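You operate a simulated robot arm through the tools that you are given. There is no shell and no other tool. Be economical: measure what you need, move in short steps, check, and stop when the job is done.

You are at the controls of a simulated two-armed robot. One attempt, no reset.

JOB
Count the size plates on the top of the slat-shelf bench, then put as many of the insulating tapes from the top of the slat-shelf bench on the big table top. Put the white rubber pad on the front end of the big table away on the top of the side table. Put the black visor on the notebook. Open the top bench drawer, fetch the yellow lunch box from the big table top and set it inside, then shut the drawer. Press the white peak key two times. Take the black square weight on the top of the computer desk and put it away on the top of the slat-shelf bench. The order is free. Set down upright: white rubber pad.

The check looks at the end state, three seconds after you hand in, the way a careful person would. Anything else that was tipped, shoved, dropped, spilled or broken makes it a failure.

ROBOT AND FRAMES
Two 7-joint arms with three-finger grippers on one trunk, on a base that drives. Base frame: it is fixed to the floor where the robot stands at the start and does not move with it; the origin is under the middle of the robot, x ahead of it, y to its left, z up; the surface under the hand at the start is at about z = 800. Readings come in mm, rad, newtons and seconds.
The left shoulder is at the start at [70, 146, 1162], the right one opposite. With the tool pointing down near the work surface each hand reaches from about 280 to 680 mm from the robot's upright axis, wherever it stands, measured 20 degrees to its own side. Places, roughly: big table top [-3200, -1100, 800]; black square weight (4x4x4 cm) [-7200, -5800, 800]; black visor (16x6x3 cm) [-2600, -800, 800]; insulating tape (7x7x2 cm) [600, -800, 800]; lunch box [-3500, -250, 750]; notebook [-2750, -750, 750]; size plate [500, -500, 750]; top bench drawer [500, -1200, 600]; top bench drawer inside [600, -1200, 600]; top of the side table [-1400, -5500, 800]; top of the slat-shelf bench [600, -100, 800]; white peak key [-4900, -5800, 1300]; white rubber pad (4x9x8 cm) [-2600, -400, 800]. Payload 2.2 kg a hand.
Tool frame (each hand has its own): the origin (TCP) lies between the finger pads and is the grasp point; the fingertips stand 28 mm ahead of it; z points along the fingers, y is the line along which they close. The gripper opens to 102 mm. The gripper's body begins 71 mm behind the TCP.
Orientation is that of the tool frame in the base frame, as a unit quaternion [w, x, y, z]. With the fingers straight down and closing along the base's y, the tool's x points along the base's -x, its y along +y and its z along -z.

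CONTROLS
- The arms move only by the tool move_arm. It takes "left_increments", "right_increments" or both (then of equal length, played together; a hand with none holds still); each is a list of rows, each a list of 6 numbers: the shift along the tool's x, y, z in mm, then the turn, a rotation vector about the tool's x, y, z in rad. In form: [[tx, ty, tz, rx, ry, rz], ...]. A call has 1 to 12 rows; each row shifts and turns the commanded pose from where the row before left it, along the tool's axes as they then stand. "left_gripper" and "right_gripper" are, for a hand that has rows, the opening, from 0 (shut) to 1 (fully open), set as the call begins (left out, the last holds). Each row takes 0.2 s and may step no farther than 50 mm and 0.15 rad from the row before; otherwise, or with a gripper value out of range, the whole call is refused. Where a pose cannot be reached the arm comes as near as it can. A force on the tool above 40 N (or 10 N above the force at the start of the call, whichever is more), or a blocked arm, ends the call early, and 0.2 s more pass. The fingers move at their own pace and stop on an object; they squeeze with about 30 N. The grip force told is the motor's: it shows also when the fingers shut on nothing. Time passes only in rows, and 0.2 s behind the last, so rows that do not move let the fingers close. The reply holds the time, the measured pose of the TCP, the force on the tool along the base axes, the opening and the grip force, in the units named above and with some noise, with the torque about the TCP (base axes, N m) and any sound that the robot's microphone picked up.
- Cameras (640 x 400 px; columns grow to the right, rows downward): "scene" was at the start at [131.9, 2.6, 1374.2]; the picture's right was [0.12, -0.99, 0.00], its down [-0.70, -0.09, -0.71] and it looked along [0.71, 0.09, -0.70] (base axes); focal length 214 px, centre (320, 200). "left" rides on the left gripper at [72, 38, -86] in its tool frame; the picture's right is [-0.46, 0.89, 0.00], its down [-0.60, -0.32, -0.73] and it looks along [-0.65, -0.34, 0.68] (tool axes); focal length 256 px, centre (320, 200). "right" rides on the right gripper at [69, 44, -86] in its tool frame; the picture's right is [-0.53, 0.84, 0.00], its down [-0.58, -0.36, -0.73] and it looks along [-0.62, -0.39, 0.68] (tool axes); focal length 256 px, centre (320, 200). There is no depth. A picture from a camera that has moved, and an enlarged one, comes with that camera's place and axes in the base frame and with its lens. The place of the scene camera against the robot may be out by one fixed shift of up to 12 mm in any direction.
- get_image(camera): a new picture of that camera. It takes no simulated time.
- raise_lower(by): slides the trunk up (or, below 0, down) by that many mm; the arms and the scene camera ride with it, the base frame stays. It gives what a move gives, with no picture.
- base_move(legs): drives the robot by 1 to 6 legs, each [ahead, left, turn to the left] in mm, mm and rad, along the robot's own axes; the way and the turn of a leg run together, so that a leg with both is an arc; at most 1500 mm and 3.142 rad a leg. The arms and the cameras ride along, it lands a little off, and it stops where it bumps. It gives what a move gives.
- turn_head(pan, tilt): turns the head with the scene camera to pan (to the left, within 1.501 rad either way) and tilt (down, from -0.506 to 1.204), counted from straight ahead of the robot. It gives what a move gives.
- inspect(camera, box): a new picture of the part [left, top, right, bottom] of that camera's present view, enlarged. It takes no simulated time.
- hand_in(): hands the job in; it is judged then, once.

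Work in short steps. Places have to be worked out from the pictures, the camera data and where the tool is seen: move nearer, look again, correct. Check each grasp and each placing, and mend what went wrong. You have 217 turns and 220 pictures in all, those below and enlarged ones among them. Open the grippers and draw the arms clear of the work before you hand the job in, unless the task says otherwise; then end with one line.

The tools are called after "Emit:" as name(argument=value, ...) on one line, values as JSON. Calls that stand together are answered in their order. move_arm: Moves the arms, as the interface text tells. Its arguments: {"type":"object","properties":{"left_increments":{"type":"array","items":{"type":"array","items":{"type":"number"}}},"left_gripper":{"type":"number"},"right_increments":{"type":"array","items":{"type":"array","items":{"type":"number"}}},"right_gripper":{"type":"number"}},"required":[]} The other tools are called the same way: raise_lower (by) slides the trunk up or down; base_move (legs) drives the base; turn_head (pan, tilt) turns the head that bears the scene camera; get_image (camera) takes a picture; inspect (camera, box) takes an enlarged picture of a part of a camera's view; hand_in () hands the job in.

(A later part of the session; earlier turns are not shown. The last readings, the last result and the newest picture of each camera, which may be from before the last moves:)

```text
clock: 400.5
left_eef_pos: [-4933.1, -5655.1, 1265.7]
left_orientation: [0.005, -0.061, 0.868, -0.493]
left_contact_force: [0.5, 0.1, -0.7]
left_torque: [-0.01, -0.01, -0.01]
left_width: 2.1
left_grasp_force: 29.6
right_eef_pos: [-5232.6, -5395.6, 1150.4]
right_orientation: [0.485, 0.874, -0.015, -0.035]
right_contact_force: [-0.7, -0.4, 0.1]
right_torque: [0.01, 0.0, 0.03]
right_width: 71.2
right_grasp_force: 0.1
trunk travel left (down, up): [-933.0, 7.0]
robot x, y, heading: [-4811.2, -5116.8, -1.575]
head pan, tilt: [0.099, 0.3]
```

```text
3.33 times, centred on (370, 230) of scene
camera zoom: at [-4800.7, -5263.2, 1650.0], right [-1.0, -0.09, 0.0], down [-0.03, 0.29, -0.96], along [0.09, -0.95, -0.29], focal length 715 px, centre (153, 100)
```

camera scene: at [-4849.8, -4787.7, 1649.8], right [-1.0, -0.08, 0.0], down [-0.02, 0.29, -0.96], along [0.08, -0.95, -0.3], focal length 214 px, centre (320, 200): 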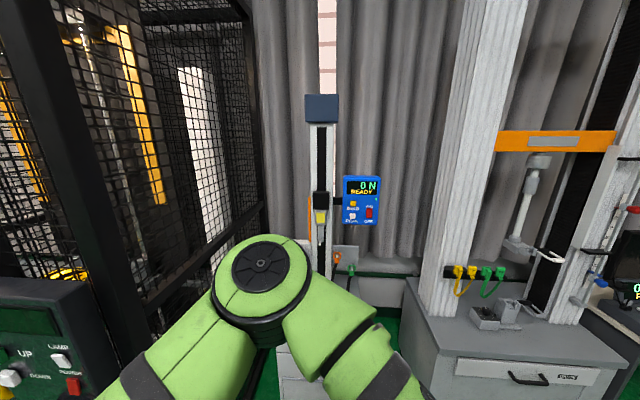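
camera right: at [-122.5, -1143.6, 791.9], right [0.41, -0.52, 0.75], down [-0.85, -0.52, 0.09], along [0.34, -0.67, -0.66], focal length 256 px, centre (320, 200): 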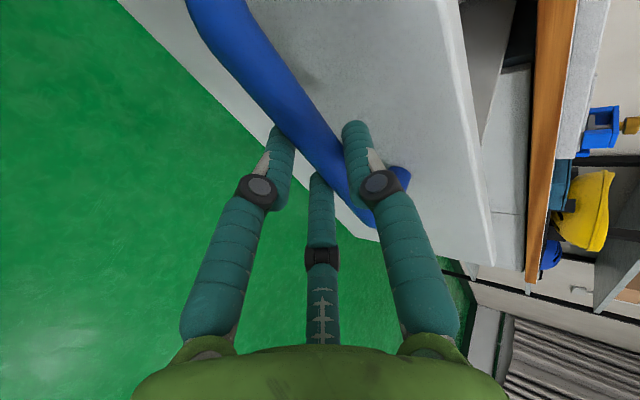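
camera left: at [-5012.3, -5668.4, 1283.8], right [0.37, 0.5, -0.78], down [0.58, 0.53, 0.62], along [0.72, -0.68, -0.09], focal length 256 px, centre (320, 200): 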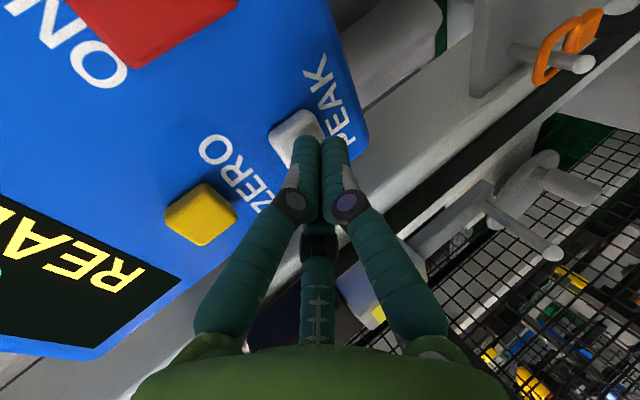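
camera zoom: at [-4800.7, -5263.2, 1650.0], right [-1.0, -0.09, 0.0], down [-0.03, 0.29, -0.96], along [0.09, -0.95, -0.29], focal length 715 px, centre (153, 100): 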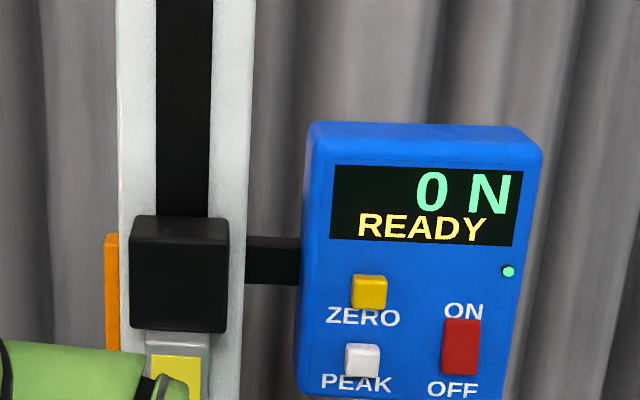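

Two presses done (READY→PEAK→READY). I back off, pitch the left hand down again, lower the trunk, and move sideways towards the computer desk.

Emit:
base_move(legs=[[-450, 0, 0]])

Emit:
move_arm(left_increments=[[0, 25, -40, 0, 0, 0], [0, 25, -40, 0, 0, 0], [0, 0, 0, -0.13, 0, 0], [0, 0, 0, -0.13, 0, 0], [0, 0, 0, -0.13, 0, 0], [0, 0, 0, -0.13, 0, 0], [0, 0, 0, -0.13, 0, 0], [0, 0, 0, -0.13, 0, 0], [0, 0, 0, -0.13, 0, 0], [0, 0, 0, -0.12, 0, 0]], left_gripper=1)

Emit:
raise_lower(by=-230)

Emit:
base_move(legs=[[0, -1500, 0], [0, -500, 0]])

Emit:
turn_head(pan=-0.2, tilt=0.4)

Emit:
get_image(camera="scene")

```text
clock: 403.2
left_eef_pos: [-4928.6, -5213.1, 1263.4]
left_orientation: [0.006, -0.063, 0.868, -0.492]
left_contact_force: [-0.5, 0.2, -0.3]
left_torque: [0.02, -0.01, 0.0]
left_width: 2.2
left_grasp_force: 29.9
right_eef_pos: [-5229.9, -4953.3, 1149.3]
right_orientation: [0.484, 0.874, -0.012, -0.034]
right_contact_force: [0.4, -1.0, 0.2]
right_torque: [-0.01, 0.03, -0.01]
right_width: 71.4
right_grasp_force: 0.0
trunk travel left (down, up): [-933.0, 7.0]
robot x, y, heading: [-4807.6, -4668.2, -1.57]
head pan, tilt: [0.099, 0.3]
```

```text
clock: 405.4
left_eef_pos: [-4940.2, -5119.4, 1262.9]
left_orientation: [-0.026, -0.057, 0.998, 0.0]
left_contact_force: [0.3, -1.0, -0.9]
left_torque: [0.02, 0.01, -0.02]
left_width: 101.9
left_grasp_force: 0.1
right_eef_pos: [-5229.9, -4952.0, 1150.6]
right_orientation: [0.485, 0.874, -0.013, -0.034]
right_contact_force: [-0.6, 0.2, 0.0]
right_torque: [0.0, 0.04, 0.0]
right_width: 71.3
right_grasp_force: 0.0
trunk travel left (down, up): [-933.0, 7.0]
robot x, y, heading: [-4807.8, -4671.3, -1.568]
head pan, tilt: [0.099, 0.3]
```

```text
clock: 407.8
left_eef_pos: [-4938.8, -5119.6, 1033.3]
left_orientation: [-0.026, -0.059, 0.998, -0.001]
left_contact_force: [0.5, -1.0, -0.2]
left_torque: [-0.02, 0.0, -0.02]
left_width: 102.1
left_grasp_force: 0.1
right_eef_pos: [-5229.6, -4951.6, 920.2]
right_orientation: [0.484, 0.874, -0.013, -0.034]
right_contact_force: [0.3, -0.4, 0.3]
right_torque: [0.0, 0.0, 0.01]
right_width: 71.3
right_grasp_force: 0.0
trunk travel left (down, up): [-703.0, 237.0]
robot x, y, heading: [-4806.3, -4666.8, -1.573]
head pan, tilt: [0.099, 0.3]
```

```text
clock: 417.8
left_eef_pos: [-6934.5, -5108.4, 1034.0]
left_orientation: [-0.026, -0.056, 0.998, -0.001]
left_contact_force: [-0.9, -0.3, 0.5]
left_torque: [0.03, 0.0, 0.0]
left_width: 102.0
left_grasp_force: 0.1
right_eef_pos: [-7224.1, -4940.3, 921.3]
right_orientation: [0.485, 0.874, -0.014, -0.036]
right_contact_force: [0.7, -1.1, -0.1]
right_torque: [0.0, -0.04, -0.01]
right_width: 71.4
right_grasp_force: 0.1
trunk travel left (down, up): [-703.0, 237.0]
robot x, y, heading: [-6801.8, -4663.6, -1.577]
head pan, tilt: [0.099, 0.3]
```

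```text
clock: 418.6
left_eef_pos: [-6934.9, -5109.3, 1033.7]
left_orientation: [-0.026, -0.055, 0.998, -0.001]
left_contact_force: [0.8, -0.3, -0.3]
left_torque: [0.01, 0.04, -0.01]
left_width: 102.0
left_grasp_force: 0.0
right_eef_pos: [-7224.7, -4940.1, 920.8]
right_orientation: [0.485, 0.874, -0.015, -0.034]
right_contact_force: [0.0, -0.2, 0.3]
right_torque: [-0.03, 0.03, 0.02]
right_width: 71.5
right_grasp_force: 0.1
trunk travel left (down, up): [-703.0, 237.0]
robot x, y, heading: [-6803.9, -4658.4, -1.577]
head pan, tilt: [-0.201, 0.4]
```

```text
44 pictures are left
camera scene: at [-6820.7, -4807.8, 1410.6], right [-0.98, 0.21, 0.0], down [0.08, 0.38, -0.92], along [-0.19, -0.9, -0.39], focal length 214 px, centre (320, 200)
```

scene: 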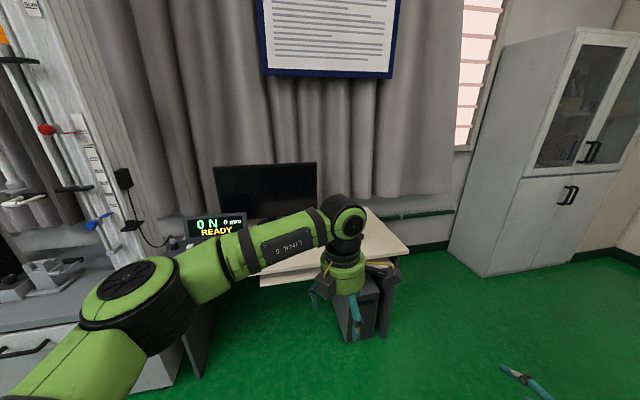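

The desk is partly hidden by my left arm. I take the left hand camera's view.

Emit:
get_image(camera="left")

```text
43 pictures are left
camera left: at [-7005.8, -5078.6, 1124.2], right [0.36, 0.93, -0.02], down [0.67, -0.25, 0.7], along [0.64, -0.27, -0.72], focal length 256 px, centre (320, 200)
```

left: 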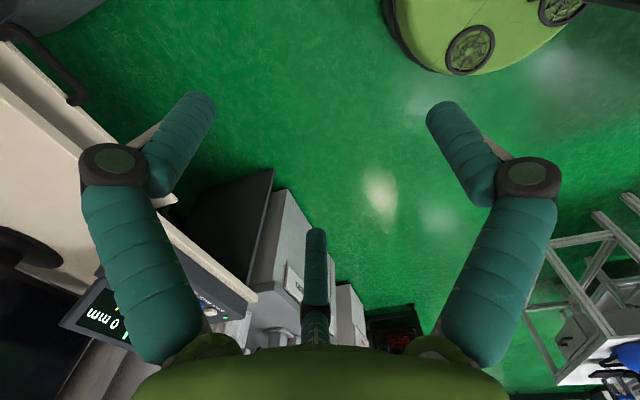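

I shift the base left and look to the right to see the desk's right part.

Emit:
base_move(legs=[[200, 0, 0]])

Emit:
move_arm(left_increments=[[-45, 0, 0, 0, 0, 0], [-45, 0, 0, 0, 0, 0], [-45, 0, 0, 0, 0, 0], [-45, 0, 0, 0, 0, 0]])

Emit:
turn_head(pan=-0.4, tilt=0.5)

Emit:
get_image(camera="scene")

```text
clock: 420.2
left_eef_pos: [-6934.0, -5311.7, 1033.7]
left_orientation: [-0.027, -0.057, 0.998, -0.001]
left_contact_force: [0.3, -0.1, -0.5]
left_torque: [0.02, 0.0, 0.02]
left_width: 102.3
left_grasp_force: 0.0
right_eef_pos: [-7223.3, -5144.9, 920.5]
right_orientation: [0.486, 0.873, -0.013, -0.034]
right_contact_force: [0.3, 0.3, -0.4]
right_torque: [0.03, 0.0, 0.03]
right_width: 71.4
right_grasp_force: 0.1
trunk travel left (down, up): [-703.0, 237.0]
robot x, y, heading: [-6802.4, -4862.2, -1.571]
head pan, tilt: [-0.201, 0.4]
```

```text
clock: 421.2
left_eef_pos: [-6753.8, -5291.2, 1026.3]
left_orientation: [-0.027, -0.057, 0.998, -0.002]
left_contact_force: [0.5, 0.0, 0.2]
left_torque: [0.0, 0.03, -0.04]
left_width: 101.9
left_grasp_force: 0.0
right_eef_pos: [-7222.0, -5144.5, 922.8]
right_orientation: [0.486, 0.873, -0.011, -0.035]
right_contact_force: [1.2, -0.1, 1.0]
right_torque: [-0.01, 0.01, -0.03]
right_width: 71.8
right_grasp_force: 0.2
trunk travel left (down, up): [-703.0, 237.0]
robot x, y, heading: [-6798.7, -4862.9, -1.574]
head pan, tilt: [-0.201, 0.4]
```

```text
clock: 421.9
left_eef_pos: [-6757.4, -5292.5, 1025.5]
left_orientation: [-0.025, -0.059, 0.998, 0.0]
left_contact_force: [-1.0, 0.0, -1.0]
left_torque: [-0.01, 0.02, 0.02]
left_width: 101.8
left_grasp_force: 0.1
right_eef_pos: [-7223.8, -5146.2, 920.7]
right_orientation: [0.485, 0.874, -0.013, -0.034]
right_contact_force: [0.0, 0.5, -0.7]
right_torque: [0.03, 0.0, 0.02]
right_width: 71.3
right_grasp_force: 0.1
trunk travel left (down, up): [-703.0, 237.0]
robot x, y, heading: [-6803.9, -4864.6, -1.576]
head pan, tilt: [-0.4, 0.499]
```

```text
42 pictures are left
camera scene: at [-6838.0, -5003.5, 1401.5], right [-0.92, 0.39, 0.0], down [0.19, 0.44, -0.88], along [-0.34, -0.81, -0.48], focal length 214 px, centre (320, 200)
```

scene: 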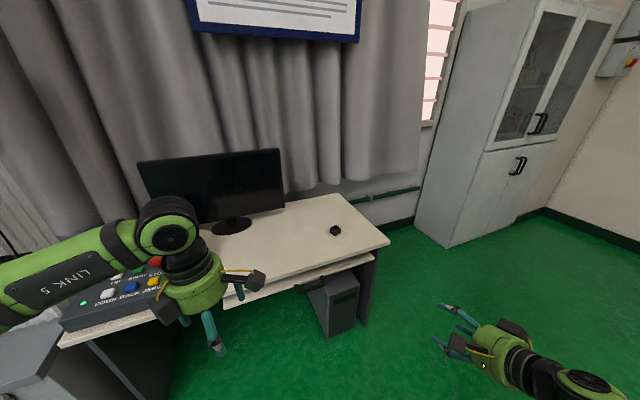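

The weight is at about (−7235,−5760). I drive there with the left hand above it and use its camera.

Emit:
base_move(legs=[[0, -480, 0.0], [310, 0, 0]])

Emit:
get_image(camera="left")

Emit:
turn_head(pan=0.0, tilt=0.8)

Emit:
get_image(camera="scene")

```text
clock: 426.4
left_eef_pos: [-7240.8, -5595.8, 1025.0]
left_orientation: [-0.027, -0.05, 0.998, -0.001]
left_contact_force: [-0.9, -0.3, -0.6]
left_torque: [0.04, -0.02, -0.01]
left_width: 102.0
left_grasp_force: 0.0
right_eef_pos: [-7707.2, -5442.1, 921.5]
right_orientation: [0.484, 0.874, -0.018, -0.037]
right_contact_force: [-0.2, -0.3, 0.3]
right_torque: [-0.02, -0.01, -0.01]
right_width: 71.5
right_grasp_force: 0.1
trunk travel left (down, up): [-703.0, 237.0]
robot x, y, heading: [-7279.6, -5162.4, -1.591]
head pan, tilt: [-0.4, 0.499]
```

```text
41 pictures are left
camera left: at [-7310.8, -5564.6, 1115.9], right [0.37, 0.93, -0.02], down [0.67, -0.25, 0.7], along [0.64, -0.28, -0.72], focal length 256 px, centre (320, 200)
```

left: 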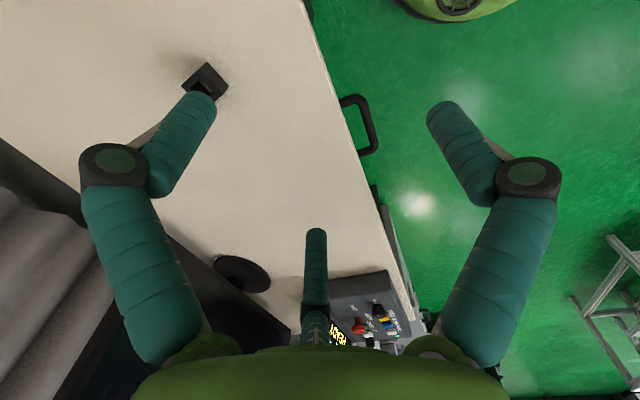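

```text
clock: 427.3
left_eef_pos: [-7240.7, -5596.3, 1025.8]
left_orientation: [-0.026, -0.05, 0.998, 0.0]
left_contact_force: [-0.1, -0.8, -0.2]
left_torque: [-0.01, 0.02, 0.0]
left_width: 102.1
left_grasp_force: 0.1
right_eef_pos: [-7706.5, -5442.6, 920.5]
right_orientation: [0.484, 0.874, -0.019, -0.038]
right_contact_force: [0.2, 0.1, 1.0]
right_torque: [0.01, 0.0, 0.01]
right_width: 71.4
right_grasp_force: 0.1
trunk travel left (down, up): [-703.0, 237.0]
robot x, y, heading: [-7281.5, -5164.5, -1.589]
head pan, tilt: [0.0, 0.799]
```

```text
40 pictures are left
camera scene: at [-7282.3, -5303.4, 1375.6], right [-1.0, 0.02, 0.0], down [0.01, 0.72, -0.7], along [-0.01, -0.7, -0.72], focal length 214 px, centre (320, 200)
```

scene: 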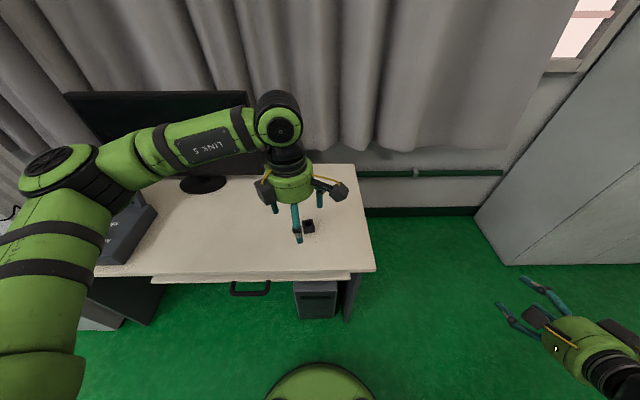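

Weight centre ≈ (−7250,−5772,750), turned ~20°. I hover the left hand over it, level it, and look again.

Emit:
move_arm(left_increments=[[6, -40, 25, 0, -0.026, 0], [6, -40, 25, 0, -0.026, 0], [6, -40, 25, 0, 0, 0], [6, -40, 25, 0, 0, 0], [2, -14, 40, 0, 0, 0], [0, 0, 30, 0, 0, 0]])

Emit:
get_image(camera="left")

```text
clock: 428.7
left_eef_pos: [-7251.2, -5772.9, 854.5]
left_orientation: [0.0, -0.049, 0.999, 0.001]
left_contact_force: [0.7, 0.2, -0.2]
left_torque: [-0.01, 0.02, 0.02]
left_width: 101.9
left_grasp_force: 0.0
right_eef_pos: [-7706.6, -5442.5, 920.7]
right_orientation: [0.484, 0.874, -0.019, -0.038]
right_contact_force: [-0.4, 1.3, -0.2]
right_torque: [0.03, 0.05, -0.01]
right_width: 71.5
right_grasp_force: 0.1
trunk travel left (down, up): [-703.0, 237.0]
robot x, y, heading: [-7282.4, -5169.4, -1.586]
head pan, tilt: [0.0, 0.799]
```

```text
39 pictures are left
camera left: at [-7326.4, -5742.4, 942.2], right [0.37, 0.93, 0.0], down [0.63, -0.26, 0.73], along [0.68, -0.27, -0.68], focal length 256 px, centre (320, 200)
```

left: 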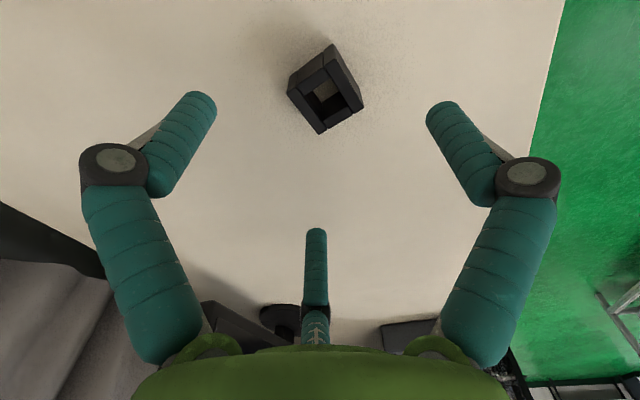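

Aligned within 4 mm; I turn 7° to match its faces and descend to z≈768, then close.

Emit:
move_arm(left_increments=[[-4, 0, 0, 0, 0, -0.13], [0, 0, 30, 0, 0, 0], [0, 0, 30, 0, 0, 0], [0, 0, 13, 0, 0, 0], [0, 0, 8, 0, 0, 0], [0, 0, 5, 0, 0, 0]])

Emit:
get_image(camera="left")

```text
clock: 430.1
left_eef_pos: [-7243.4, -5763.2, 769.2]
left_orientation: [0.0, -0.115, 0.993, 0.0]
left_contact_force: [0.9, 0.6, 0.5]
left_torque: [0.02, 0.01, -0.05]
left_width: 102.2
left_grasp_force: 0.1
left hand out of reach, approached as far as the arm can: row 4
right_eef_pos: [-7706.7, -5441.7, 920.7]
right_orientation: [0.484, 0.874, -0.019, -0.038]
right_contact_force: [-0.1, -0.4, -0.1]
right_torque: [0.0, 0.01, 0.02]
right_width: 71.5
right_grasp_force: 0.1
trunk travel left (down, up): [-703.0, 237.0]
robot x, y, heading: [-7285.9, -5168.5, -1.591]
head pan, tilt: [0.0, 0.799]
```

```text
38 pictures are left
camera left: at [-7321.9, -5743.0, 856.3], right [0.25, 0.97, 0.0], down [0.66, -0.17, 0.73], along [0.71, -0.18, -0.68], focal length 256 px, centre (320, 200)
```

left: 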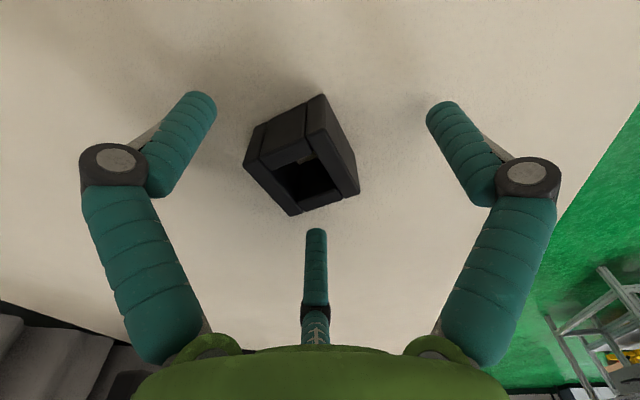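

The weight is between the fingers (5 mm off, fine) and its faces match. I close.

Emit:
move_arm(left_increments=[[0, 0, 0, 0, 0, 0], [0, 0, 0, 0, 0, 0], [0, 0, 0, 0, 0, 0], [0, 0, 0, 0, 0, 0]], left_gripper=0)

Emit:
move_arm(left_increments=[[0, 0, -5, 0, 0, 0], [0, 0, -10, 0, 0, 0], [0, 0, -15, 0, 0, 0]])

Emit:
get_image(camera="left")

```text
clock: 431.1
left_eef_pos: [-7243.5, -5762.7, 769.6]
left_orientation: [0.0, -0.115, 0.993, 0.0]
left_contact_force: [-1.1, -2.7, 4.5]
left_torque: [-0.21, 0.03, -0.02]
left_width: 46.9
left_grasp_force: 29.8
right_eef_pos: [-7707.4, -5441.3, 920.6]
right_orientation: [0.484, 0.874, -0.019, -0.038]
right_contact_force: [0.2, 0.3, -0.7]
right_torque: [-0.03, 0.03, -0.01]
right_width: 71.6
right_grasp_force: 0.1
trunk travel left (down, up): [-703.0, 237.0]
robot x, y, heading: [-7282.7, -5163.7, -1.592]
head pan, tilt: [0.0, 0.799]
```

```text
clock: 431.9
left_eef_pos: [-7247.2, -5769.6, 798.4]
left_orientation: [0.0, -0.115, 0.993, 0.002]
left_contact_force: [-0.3, 0.3, -3.1]
left_torque: [0.01, 0.01, 0.0]
left_width: 47.0
left_grasp_force: 30.0
right_eef_pos: [-7707.0, -5442.8, 920.7]
right_orientation: [0.485, 0.874, -0.018, -0.037]
right_contact_force: [-0.3, -0.7, -0.3]
right_torque: [-0.01, -0.03, 0.02]
right_width: 71.6
right_grasp_force: 0.1
trunk travel left (down, up): [-703.0, 237.0]
robot x, y, heading: [-7277.7, -5163.9, -1.586]
head pan, tilt: [0.0, 0.799]
```

```text
37 pictures are left
camera left: at [-7325.0, -5749.6, 885.3], right [0.25, 0.97, 0.0], down [0.66, -0.17, 0.73], along [0.71, -0.18, -0.68], focal length 256 px, centre (320, 200)
```

left: 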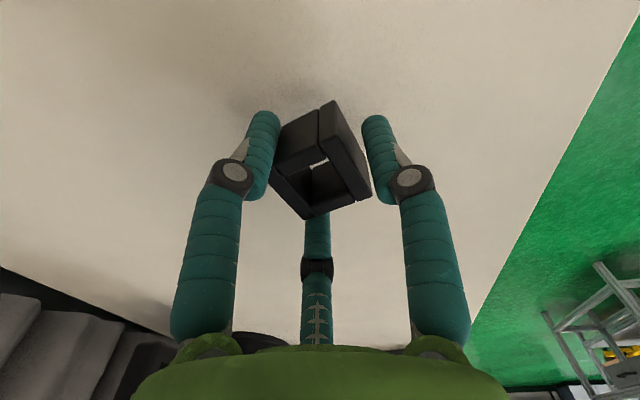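

The weight is held. I lift it, retract the hand, back off from the desk, and return along the aisle.

Emit:
move_arm(left_increments=[[0, 0, -30, 0, 0, 0], [0, 0, -35, 0, 0, 0], [0, 0, -40, 0, 0, 0], [0, 20, -40, 0, 0, 0], [0, 35, -20, 0, 0, 0], [0, 40, 0, 0, 0, 0], [0, 40, 0, 0, 0, 0], [0, 40, 0, 0, 0, 0], [0, 40, 0, 0, 0, 0], [0, 40, 0, 0, 0, 0], [0, 35, 0, 0, 0, 0]])

Emit:
base_move(legs=[[-510, 0, 0.015], [0, 1500, 0], [0, 1200, 0]])

Emit:
get_image(camera="left")

```text
clock: 434.3
left_eef_pos: [-7270.1, -5783.1, 934.1]
left_orientation: [0.001, -0.115, 0.993, 0.002]
left_contact_force: [0.4, -0.1, -2.5]
left_torque: [0.01, 0.02, 0.0]
left_width: 47.1
left_grasp_force: 29.1
left hand out of reach, approached as far as the arm can: row 1, 2, 3, 4, 5, 6, 7, 8, 9, 10, 11
right_eef_pos: [-7707.1, -5443.1, 920.7]
right_orientation: [0.485, 0.873, -0.02, -0.038]
right_contact_force: [0.3, 0.8, -0.1]
right_torque: [-0.01, -0.05, 0.01]
right_width: 71.2
right_grasp_force: 0.0
trunk travel left (down, up): [-703.0, 237.0]
robot x, y, heading: [-7277.1, -5162.2, -1.585]
head pan, tilt: [0.0, 0.799]
```

```text
clock: 436.5
left_eef_pos: [-7266.8, -5433.8, 935.4]
left_orientation: [0.001, -0.116, 0.993, 0.001]
left_contact_force: [-0.1, 1.0, -2.4]
left_torque: [-0.05, 0.02, 0.0]
left_width: 47.1
left_grasp_force: 29.6
right_eef_pos: [-7702.8, -5094.7, 920.8]
right_orientation: [0.486, 0.873, -0.02, -0.039]
right_contact_force: [-0.1, 1.1, -0.5]
right_torque: [-0.09, 0.02, 0.05]
right_width: 71.2
right_grasp_force: 0.1
trunk travel left (down, up): [-703.0, 237.0]
robot x, y, heading: [-7276.5, -4821.4, -1.584]
head pan, tilt: [0.0, 0.799]
stopped in leg 1: the robot was blocked; the commanded pose is now the measured one
```

```text
36 pictures are left
camera left: at [-7344.5, -5414.4, 1022.7], right [0.25, 0.97, 0.0], down [0.66, -0.17, 0.73], along [0.71, -0.18, -0.68], focal length 256 px, centre (320, 200)
```

left: 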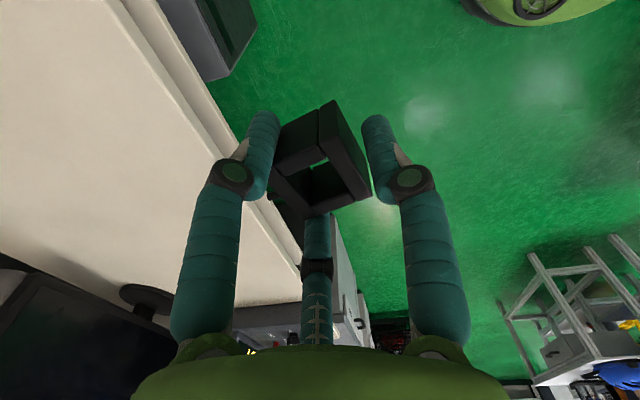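

Something behind stops the base; also the left arm hit its limit. I first move left along the aisle at this distance, and try retracting the arm again.

Emit:
base_move(legs=[[30, 0, 0.014], [0, 480, 0]])

Emit:
move_arm(left_increments=[[-15, 35, 0, 0, 0, 0], [-15, 35, 0, 0, 0, 0], [-15, 35, 0, 0, 0, 0], [-15, 35, 0, 0, 0, 0]])

Emit:
turn_head(pan=0.3, tilt=0.7)

Emit:
get_image(camera="scene")

```text
clock: 439.9
left_eef_pos: [-6767.5, -5466.6, 933.1]
left_orientation: [0.0, -0.126, 0.992, 0.003]
left_contact_force: [-0.4, -0.7, -2.7]
left_torque: [-0.04, -0.01, 0.0]
left_width: 46.8
left_grasp_force: 30.2
right_eef_pos: [-7209.8, -5137.7, 919.5]
right_orientation: [0.484, 0.874, -0.01, -0.032]
right_contact_force: [-0.9, 0.1, -0.3]
right_torque: [-0.02, 0.02, -0.04]
right_width: 71.5
right_grasp_force: 0.1
trunk travel left (down, up): [-703.0, 237.0]
robot x, y, heading: [-6794.0, -4852.2, -1.565]
head pan, tilt: [0.0, 0.799]
```

```text
clock: 440.9
left_eef_pos: [-6756.2, -5390.8, 933.2]
left_orientation: [0.0, -0.128, 0.992, 0.003]
left_contact_force: [-5.7, 4.6, -2.5]
left_torque: [-0.35, -0.36, -0.04]
left_width: 47.1
left_grasp_force: 30.1
left hand out of reach, approached as far as the arm can: row 1, 2
right_eef_pos: [-7212.3, -5134.8, 919.3]
right_orientation: [0.485, 0.874, -0.011, -0.031]
right_contact_force: [-0.8, -0.3, 0.1]
right_torque: [-0.05, 0.02, 0.04]
right_width: 71.2
right_grasp_force: 0.0
trunk travel left (down, up): [-703.0, 237.0]
robot x, y, heading: [-6793.7, -4850.0, -1.565]
head pan, tilt: [0.0, 0.799]
```

```text
clock: 441.7
left_eef_pos: [-6750.3, -5395.9, 931.6]
left_orientation: [0.0, -0.134, 0.991, 0.003]
left_contact_force: [-0.1, -0.4, -2.7]
left_torque: [-0.01, 0.03, -0.01]
left_width: 47.1
left_grasp_force: 30.1
right_eef_pos: [-7209.3, -5137.3, 920.3]
right_orientation: [0.484, 0.874, -0.011, -0.033]
right_contact_force: [0.1, 0.5, -0.3]
right_torque: [-0.02, -0.02, 0.01]
right_width: 71.3
right_grasp_force: 0.0
trunk travel left (down, up): [-703.0, 237.0]
robot x, y, heading: [-6792.7, -4848.5, -1.563]
head pan, tilt: [0.3, 0.7]
```

```text
35 pictures are left
camera scene: at [-6763.3, -4990.2, 1383.6], right [-0.95, -0.3, 0.0], down [-0.19, 0.61, -0.76], along [0.23, -0.73, -0.64], focal length 214 px, centre (320, 200)
```

scene: 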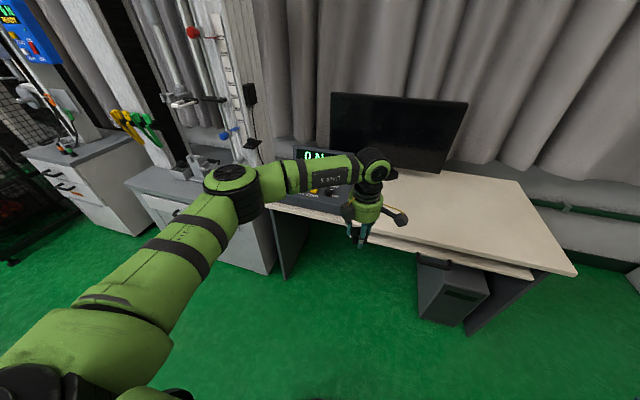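

The arm moves back now. I retract further and then continue the drive along the aisle.

Emit:
move_arm(left_increments=[[-10, 38, 5, 0, 0, 0], [-10, 38, 0, 0, 0, 0], [-10, 38, 0, 0, 0, 0], [-10, 38, 0, 0, 0, 0], [-10, 38, 0, 0, 0, 0]])

Emit:
base_move(legs=[[-195, 0, -0.006], [0, 1500, 0], [0, 700, 0]])

Emit:
get_image(camera="scene")

```text
clock: 442.9
left_eef_pos: [-6752.8, -5198.5, 927.7]
left_orientation: [0.0, -0.127, 0.992, 0.002]
left_contact_force: [-0.1, 0.0, -2.2]
left_torque: [0.0, 0.02, 0.02]
left_width: 47.1
left_grasp_force: 29.6
right_eef_pos: [-7208.7, -5137.6, 919.5]
right_orientation: [0.485, 0.874, -0.01, -0.033]
right_contact_force: [-0.2, -0.3, 0.6]
right_torque: [-0.02, -0.03, 0.01]
right_width: 71.3
right_grasp_force: 0.2
trunk travel left (down, up): [-703.0, 237.0]
robot x, y, heading: [-6790.0, -4851.5, -1.567]
head pan, tilt: [0.3, 0.7]
```

```text
clock: 454.7
left_eef_pos: [-4601.1, -5023.3, 927.1]
left_orientation: [0.001, -0.12, 0.993, 0.003]
left_contact_force: [-0.4, -0.9, -3.5]
left_torque: [0.01, -0.01, -0.02]
left_width: 47.0
left_grasp_force: 29.8
right_eef_pos: [-5057.2, -4955.5, 920.7]
right_orientation: [0.483, 0.875, -0.015, -0.036]
right_contact_force: [0.1, -0.3, 0.7]
right_torque: [-0.01, -0.01, 0.05]
right_width: 71.3
right_grasp_force: 0.0
trunk travel left (down, up): [-703.0, 237.0]
robot x, y, heading: [-4633.5, -4671.8, -1.582]
head pan, tilt: [0.3, 0.7]
```

```text
34 pictures are left
camera scene: at [-4608.8, -4812.8, 1383.7], right [-0.96, -0.29, 0.0], down [-0.19, 0.62, -0.76], along [0.22, -0.73, -0.64], focal length 214 px, centre (320, 200)
```

scene: 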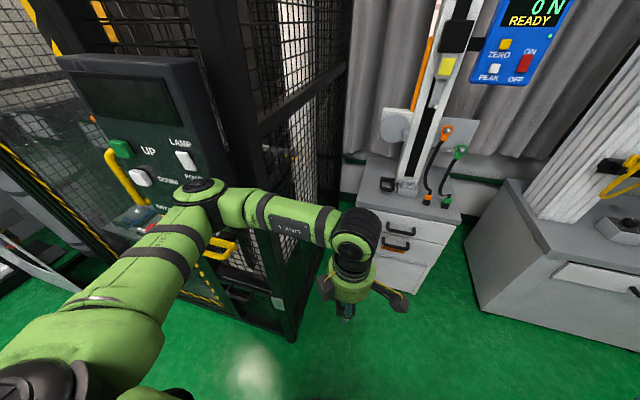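

I back off slightly to clear the cage panel, pass it, then move out to the open floor.

Emit:
base_move(legs=[[-50, 0, 0.011], [0, 1150, 0], [-230, 0, 0], [0, 1500, 0], [0, 780, 0]])

Emit:
get_image(camera="left")

```text
clock: 457.8
left_eef_pos: [-4289.6, -4966.3, 928.0]
left_orientation: [-0.013, -0.117, 0.993, 0.003]
left_contact_force: [0.1, 0.1, -2.5]
left_torque: [-0.01, 0.0, 0.0]
left_width: 47.0
left_grasp_force: 30.2
right_eef_pos: [-4736.0, -4908.0, 920.5]
right_orientation: [0.485, 0.874, -0.007, -0.031]
right_contact_force: [0.5, -0.4, 0.0]
right_torque: [0.02, -0.01, 0.0]
right_width: 71.2
right_grasp_force: 0.0
trunk travel left (down, up): [-703.0, 237.0]
robot x, y, heading: [-4316.7, -4620.6, -1.556]
head pan, tilt: [0.3, 0.7]
stopped in leg 2: the force on the tool passed its limit at 132 N (the readings are from after the stop); the commanded pose is now the measured one
```

```text
33 pictures are left
camera left: at [-4364.8, -4947.1, 1016.7], right [0.25, 0.97, 0.0], down [0.68, -0.17, 0.71], along [0.69, -0.18, -0.7], focal length 256 px, centre (320, 200)
```

left: 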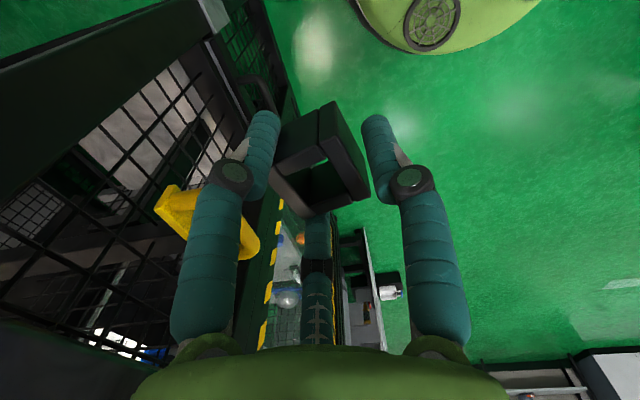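

The left hand bumped a yellow bracket on the cage. I step back right, retract the hand 70 mm, and look at the bracket.

Emit:
base_move(legs=[[0, -70, 0]])

Emit:
move_arm(left_increments=[[0, 35, 0, 0, 0, 0], [0, 35, 0, 0, 0, 0]])

Emit:
turn_head(pan=0.45, tilt=0.6)

Emit:
get_image(camera="scene")

Emit:
get_image(camera="left")

```text
clock: 458.8
left_eef_pos: [-4360.5, -4968.6, 927.3]
left_orientation: [-0.012, -0.115, 0.993, 0.004]
left_contact_force: [-0.3, 0.9, -1.9]
left_torque: [-0.01, 0.0, 0.0]
left_width: 47.0
left_grasp_force: 29.6
right_eef_pos: [-4806.9, -4907.9, 921.6]
right_orientation: [0.485, 0.874, -0.009, -0.032]
right_contact_force: [0.5, 0.3, -0.9]
right_torque: [0.0, -0.02, -0.04]
right_width: 71.6
right_grasp_force: 0.1
trunk travel left (down, up): [-703.0, 237.0]
robot x, y, heading: [-4387.7, -4616.4, -1.564]
head pan, tilt: [0.3, 0.7]
```

```text
clock: 459.4
left_eef_pos: [-4377.7, -4896.6, 931.0]
left_orientation: [-0.012, -0.116, 0.993, 0.004]
left_contact_force: [0.2, 0.4, -2.5]
left_torque: [-0.01, -0.01, 0.02]
left_width: 47.1
left_grasp_force: 29.7
right_eef_pos: [-4808.8, -4906.2, 921.7]
right_orientation: [0.485, 0.874, -0.01, -0.031]
right_contact_force: [-0.6, -0.1, -0.2]
right_torque: [-0.05, -0.03, 0.0]
right_width: 71.1
right_grasp_force: 0.1
trunk travel left (down, up): [-703.0, 237.0]
robot x, y, heading: [-4388.3, -4619.1, -1.563]
head pan, tilt: [0.3, 0.7]
```

```text
clock: 460.1
left_eef_pos: [-4377.1, -4897.0, 929.1]
left_orientation: [-0.013, -0.116, 0.993, 0.005]
left_contact_force: [0.8, 0.2, -2.2]
left_torque: [0.01, 0.02, 0.0]
left_width: 46.9
left_grasp_force: 30.1
right_eef_pos: [-4808.0, -4907.4, 920.2]
right_orientation: [0.485, 0.874, -0.009, -0.031]
right_contact_force: [-0.3, 0.0, -0.1]
right_torque: [-0.02, 0.0, 0.01]
right_width: 71.4
right_grasp_force: 0.1
trunk travel left (down, up): [-703.0, 237.0]
robot x, y, heading: [-4393.3, -4622.8, -1.566]
head pan, tilt: [0.45, 0.6]
```

```text
32 pictures are left
camera scene: at [-4349.9, -4758.3, 1392.3], right [-0.9, -0.44, 0.0], down [-0.25, 0.51, -0.82], along [0.36, -0.74, -0.57], focal length 214 px, centre (320, 200)
```

scene: 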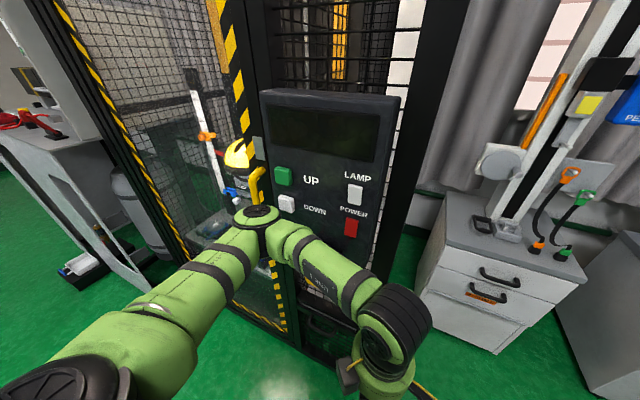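

```text
31 pictures are left
camera left: at [-4452.5, -4878.1, 1018.5], right [0.25, 0.97, 0.0], down [0.68, -0.17, 0.71], along [0.69, -0.18, -0.7], focal length 256 px, centre (320, 200)
```

left: 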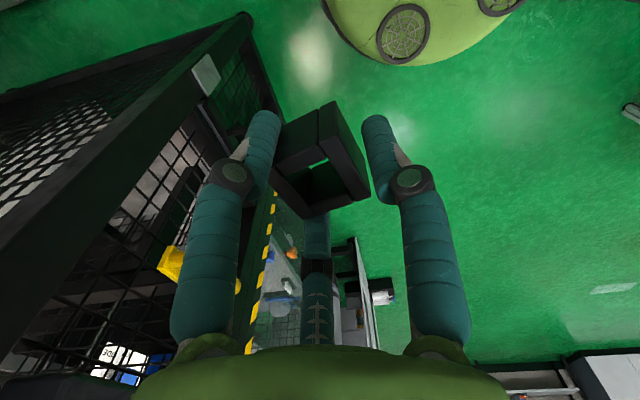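

The left elbow is close to the cage's control panel. I raise the trunk so the elbow passes above it, and go slowly past.

Emit:
raise_lower(by=235)

Emit:
base_move(legs=[[-25, 0, 0]])

Emit:
get_image(camera="scene")

```text
clock: 462.6
left_eef_pos: [-4377.0, -4898.1, 1163.5]
left_orientation: [-0.013, -0.116, 0.993, 0.004]
left_contact_force: [1.5, 0.2, -2.5]
left_torque: [-0.02, -0.01, -0.02]
left_width: 47.0
left_grasp_force: 30.3
right_eef_pos: [-4808.9, -4907.8, 1156.3]
right_orientation: [0.485, 0.874, -0.008, -0.03]
right_contact_force: [-0.2, -0.1, -0.2]
right_torque: [0.03, -0.02, 0.01]
right_width: 71.4
right_grasp_force: 0.0
trunk travel left (down, up): [-938.0, 2.0]
robot x, y, heading: [-4390.7, -4622.9, -1.563]
head pan, tilt: [0.45, 0.6]
```

```text
clock: 463.5
left_eef_pos: [-4378.6, -4881.5, 1163.0]
left_orientation: [-0.012, -0.119, 0.993, 0.005]
left_contact_force: [0.4, 0.5, -2.8]
left_torque: [-0.01, 0.0, -0.01]
left_width: 47.3
left_grasp_force: 29.9
right_eef_pos: [-4809.8, -4894.5, 1155.6]
right_orientation: [0.484, 0.874, -0.006, -0.03]
right_contact_force: [-0.1, -0.2, 0.4]
right_torque: [0.01, 0.0, -0.04]
right_width: 71.4
right_grasp_force: 0.1
trunk travel left (down, up): [-938.0, 2.0]
robot x, y, heading: [-4393.6, -4604.2, -1.556]
head pan, tilt: [0.45, 0.6]
stopped in leg 1: the robot was blocked; the commanded pose is now the measured one
```

```text
30 pictures are left
camera scene: at [-4351.4, -4742.8, 1627.2], right [-0.89, -0.45, 0.0], down [-0.25, 0.51, -0.82], along [0.37, -0.74, -0.57], focal length 214 px, centre (320, 200)
```

scene: 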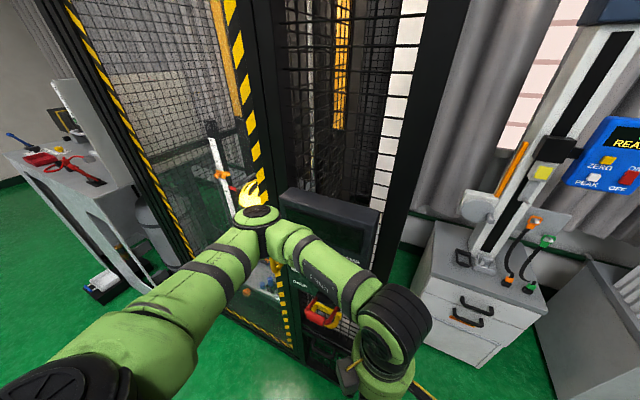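

Clear above the panel. I go past it leftwards.

Emit:
base_move(legs=[[12, 0, 0], [0, 350, 0], [0, 450, 0]])

Emit:
get_image(camera="scene")

```text
clock: 468.4
left_eef_pos: [-3578.1, -4878.9, 1163.5]
left_orientation: [-0.012, -0.115, 0.993, 0.004]
left_contact_force: [-0.3, 0.1, -2.7]
left_torque: [0.0, -0.01, 0.01]
left_width: 46.7
left_grasp_force: 29.5
right_eef_pos: [-4009.4, -4888.9, 1155.4]
right_orientation: [0.484, 0.874, -0.01, -0.031]
right_contact_force: [-0.3, -0.3, 0.2]
right_torque: [0.0, 0.01, 0.04]
right_width: 71.3
right_grasp_force: 0.1
trunk travel left (down, up): [-938.0, 2.0]
robot x, y, heading: [-3588.1, -4598.7, -1.56]
head pan, tilt: [0.45, 0.6]
```

```text
29 pictures are left
camera scene: at [-3552.2, -4739.9, 1627.4], right [-0.9, -0.44, 0.0], down [-0.25, 0.51, -0.83], along [0.36, -0.74, -0.56], focal length 214 px, centre (320, 200)
```

scene: 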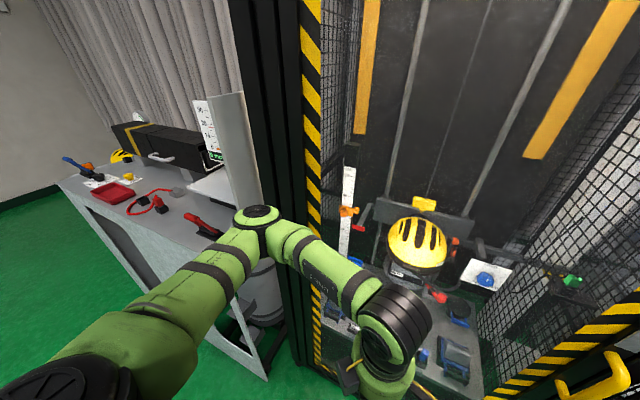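

Past the panel. I drive out to the open floor and back north.

Emit:
base_move(legs=[[-180, 0, -0.011], [0, 1500, 0], [0, 1000, 0], [-1500, 0, 0], [-1500, 0, 0]])

Emit:
raise_lower(by=-235)

Emit:
get_image(camera="left")

```text
clock: 496.0
left_eef_pos: [-1041.5, -1733.8, 1163.2]
left_orientation: [-0.012, -0.113, 0.994, 0.005]
left_contact_force: [0.2, -0.2, -3.0]
left_torque: [-0.03, 0.0, 0.0]
left_width: 46.9
left_grasp_force: 29.9
right_eef_pos: [-1473.5, -1740.7, 1156.4]
right_orientation: [0.484, 0.874, -0.012, -0.033]
right_contact_force: [-0.6, -0.8, 0.7]
right_torque: [0.04, 0.0, 0.03]
right_width: 71.5
right_grasp_force: 0.1
trunk travel left (down, up): [-938.0, 2.0]
robot x, y, heading: [-1050.9, -1457.1, -1.571]
head pan, tilt: [0.45, 0.6]
```

```text
clock: 498.4
left_eef_pos: [-1042.1, -1734.3, 928.2]
left_orientation: [-0.011, -0.113, 0.994, 0.004]
left_contact_force: [0.5, 0.4, -1.5]
left_torque: [-0.01, -0.04, 0.01]
left_width: 46.7
left_grasp_force: 30.0
right_eef_pos: [-1473.5, -1740.8, 921.6]
right_orientation: [0.484, 0.875, -0.012, -0.033]
right_contact_force: [-0.1, -0.4, 0.1]
right_torque: [0.0, 0.01, 0.01]
right_width: 71.5
right_grasp_force: 0.0
trunk travel left (down, up): [-703.0, 237.0]
robot x, y, heading: [-1051.1, -1461.4, -1.567]
head pan, tilt: [0.45, 0.6]
```

```text
28 pictures are left
camera left: at [-1117.0, -1713.5, 1018.3], right [0.26, 0.97, 0.0], down [0.68, -0.18, 0.71], along [0.69, -0.18, -0.7], focal length 256 px, centre (320, 200)
```

left: 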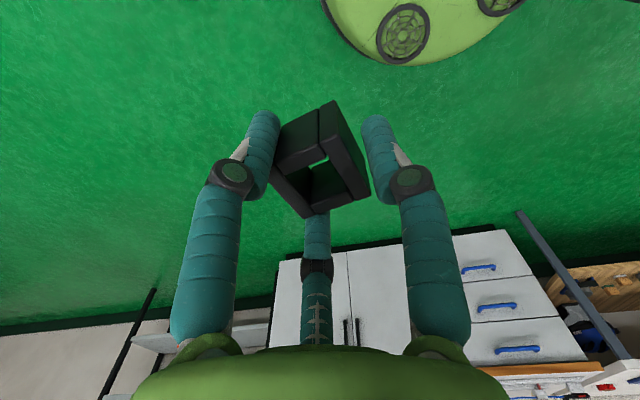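

I turn to face the bench and drive up in front of its free middle part.

Emit:
base_move(legs=[[0, 0, 1.567], [0, 1290, 0], [700, 0, 0]])

Emit:
turn_head(pan=0.0, tilt=0.6)

Emit:
get_image(camera="scene")

```text
clock: 512.1
left_eef_pos: [-20.4, -201.4, 929.8]
left_orientation: [0.012, 0.772, -0.636, 0.005]
left_contact_force: [0.2, 0.0, -3.0]
left_torque: [0.0, -0.01, -0.02]
left_width: 46.9
left_grasp_force: 29.5
right_eef_pos: [-28.3, -633.3, 919.5]
right_orientation: [0.371, 0.636, 0.6, 0.313]
right_contact_force: [0.7, -0.3, -0.8]
right_torque: [0.0, -0.02, -0.03]
right_width: 71.6
right_grasp_force: 0.1
trunk travel left (down, up): [-703.0, 237.0]
robot x, y, heading: [-301.5, -206.8, -0.032]
head pan, tilt: [0.45, 0.6]
```

```text
clock: 513.0
left_eef_pos: [-20.7, -201.6, 928.9]
left_orientation: [0.012, 0.772, -0.635, 0.006]
left_contact_force: [0.3, 0.0, -2.7]
left_torque: [-0.02, 0.02, 0.0]
left_width: 47.0
left_grasp_force: 30.4
right_eef_pos: [-28.2, -633.2, 921.5]
right_orientation: [0.371, 0.637, 0.599, 0.313]
right_contact_force: [0.7, 0.8, 0.7]
right_torque: [-0.01, 0.0, 0.01]
right_width: 71.2
right_grasp_force: 0.1
trunk travel left (down, up): [-703.0, 237.0]
robot x, y, heading: [-297.8, -202.3, -0.034]
head pan, tilt: [0.0, 0.6]
```

```text
27 pictures are left
camera scene: at [-158.8, -216.0, 1392.4], right [-0.03, -1.0, 0.0], down [-0.56, 0.02, -0.83], along [0.82, -0.03, -0.56], focal length 214 px, centre (320, 200)
```

scene: 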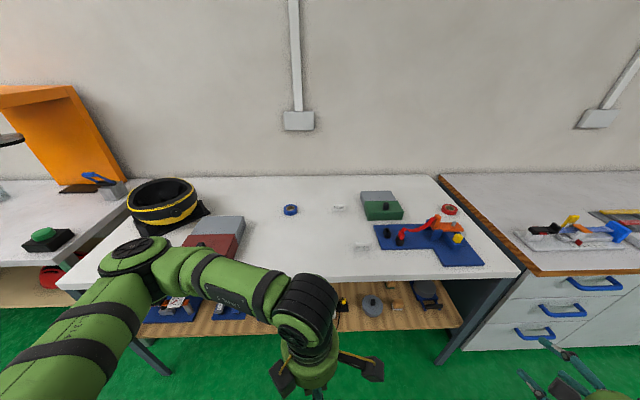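

The middle of the bench is free. I drive 240 mm closer and extend the left hand over (420,−150).

Emit:
base_move(legs=[[240, 0, 0.034]])

Emit:
move_arm(left_increments=[[-3, -42, 0, 0, 0, 0], [-3, -42, 0, 0, 0, 0], [-3, -42, 0, 0, 0, 0], [-3, -42, 0, 0, 0, 0], [0, -35, 0, 0, 0, 0]])

Emit:
get_image(camera="left")

Emit:
get_image(camera="scene")

```text
clock: 514.8
left_eef_pos: [216.2, -194.3, 930.1]
left_orientation: [0.011, 0.785, -0.62, 0.005]
left_contact_force: [-0.2, -0.1, -2.6]
left_torque: [-0.01, 0.0, 0.0]
left_width: 46.9
left_grasp_force: 30.0
right_eef_pos: [226.4, -624.8, 920.6]
right_orientation: [0.364, 0.625, 0.612, 0.321]
right_contact_force: [0.5, 0.5, -1.4]
right_torque: [0.02, -0.01, 0.01]
right_width: 71.3
right_grasp_force: 0.1
trunk travel left (down, up): [-703.0, 237.0]
robot x, y, heading: [-62.0, -205.7, 0.014]
head pan, tilt: [0.0, 0.6]
```

```text
clock: 516.0
left_eef_pos: [408.7, -138.8, 927.0]
left_orientation: [0.012, 0.785, -0.619, 0.005]
left_contact_force: [0.3, 0.0, -2.0]
left_torque: [0.02, 0.0, 0.0]
left_width: 47.0
left_grasp_force: 30.3
right_eef_pos: [228.2, -623.7, 919.2]
right_orientation: [0.364, 0.624, 0.612, 0.321]
right_contact_force: [-0.3, -0.5, 0.2]
right_torque: [-0.04, -0.03, 0.0]
right_width: 71.6
right_grasp_force: 0.0
trunk travel left (down, up): [-703.0, 237.0]
robot x, y, heading: [-61.9, -204.2, 0.004]
head pan, tilt: [0.0, 0.6]
```

```text
26 pictures are left
camera left: at [389.9, -216.0, 1015.5], right [-0.97, 0.25, 0.0], down [0.17, 0.68, 0.71], along [0.18, 0.69, -0.7], focal length 256 px, centre (320, 200)
```

left: 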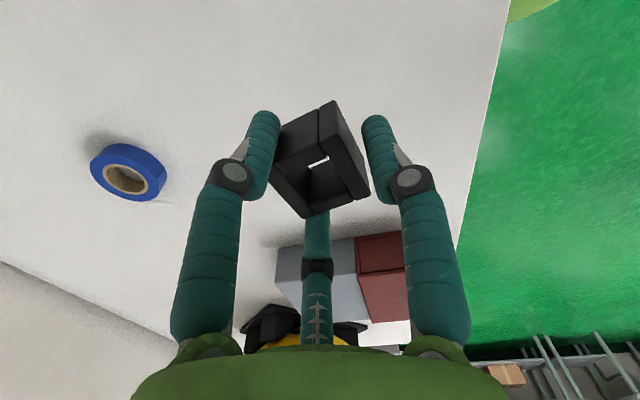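

```text
25 pictures are left
camera scene: at [80.2, -213.3, 1392.2], right [0.01, -1.0, 0.0], down [-0.57, -0.01, -0.82], along [0.82, 0.01, -0.57], focal length 214 px, centre (320, 200)
```

scene: 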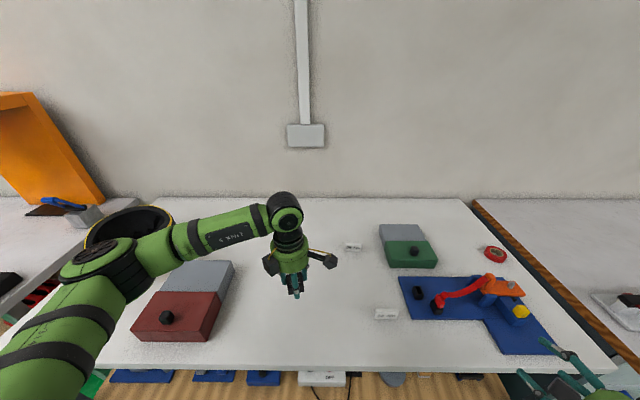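

Free spot below. I descend, slowly at the end.

Emit:
move_arm(left_increments=[[0, 0, 35, 0, 0, 0], [0, 0, 30, 0, 0, 0], [0, 0, 15, 0, 0, 0]])

Emit:
move_arm(left_increments=[[0, 0, 4, 0, 0, 0], [0, 0, 4, 0, 0, 0], [0, 0, 3, 0, 0, 0], [0, 0, 3, 0, 0, 0]])

```text
clock: 516.8
left_eef_pos: [409.5, -140.6, 847.4]
left_orientation: [0.012, 0.784, -0.62, 0.005]
left_contact_force: [0.2, 0.3, -2.2]
left_torque: [0.0, -0.01, 0.02]
left_width: 47.1
left_grasp_force: 29.7
right_eef_pos: [226.8, -624.7, 920.2]
right_orientation: [0.364, 0.624, 0.612, 0.321]
right_contact_force: [-0.8, -0.8, 0.2]
right_torque: [0.02, 0.03, -0.01]
right_width: 71.7
right_grasp_force: 0.1
trunk travel left (down, up): [-703.0, 237.0]
robot x, y, heading: [-60.7, -208.8, 0.007]
head pan, tilt: [0.0, 0.6]
```

```text
clock: 517.8
left_eef_pos: [409.6, -137.3, 833.0]
left_orientation: [0.011, 0.785, -0.619, 0.006]
left_contact_force: [-0.2, 0.0, -3.7]
left_torque: [0.01, -0.02, -0.01]
left_width: 47.0
left_grasp_force: 30.3
right_eef_pos: [227.0, -624.9, 919.8]
right_orientation: [0.364, 0.624, 0.612, 0.32]
right_contact_force: [0.3, 0.2, 1.0]
right_torque: [-0.02, 0.04, -0.03]
right_width: 71.5
right_grasp_force: 0.1
trunk travel left (down, up): [-703.0, 237.0]
robot x, y, heading: [-61.2, -203.8, 0.012]
head pan, tilt: [0.0, 0.6]
```

No contact yet; a few more millimetres.

Emit:
move_arm(left_increments=[[0, 0, 2, 0, 0, 0], [0, 0, 2, 0, 0, 0], [0, 0, 2, 0, 0, 0]])

Emit:
get_image(camera="left")

```text
clock: 518.6
left_eef_pos: [410.2, -137.2, 831.5]
left_orientation: [0.01, 0.785, -0.619, 0.01]
left_contact_force: [1.0, 1.3, 23.4]
left_torque: [0.52, 0.17, -0.01]
left_width: 47.1
left_grasp_force: 30.4
right_eef_pos: [225.6, -624.9, 921.8]
right_orientation: [0.365, 0.624, 0.612, 0.322]
right_contact_force: [0.0, 0.6, -0.8]
right_torque: [-0.01, -0.03, 0.0]
right_width: 71.5
right_grasp_force: 0.1
trunk travel left (down, up): [-703.0, 237.0]
robot x, y, heading: [-58.3, -209.6, 0.008]
head pan, tilt: [0.0, 0.6]
```

```text
24 pictures are left
camera left: at [390.8, -214.1, 920.1], right [-0.97, 0.25, -0.01], down [0.17, 0.68, 0.71], along [0.18, 0.69, -0.7], focal length 256 px, centre (320, 200)
```

left: 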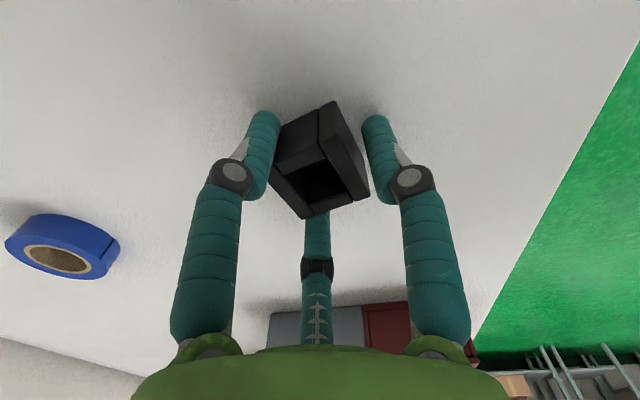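

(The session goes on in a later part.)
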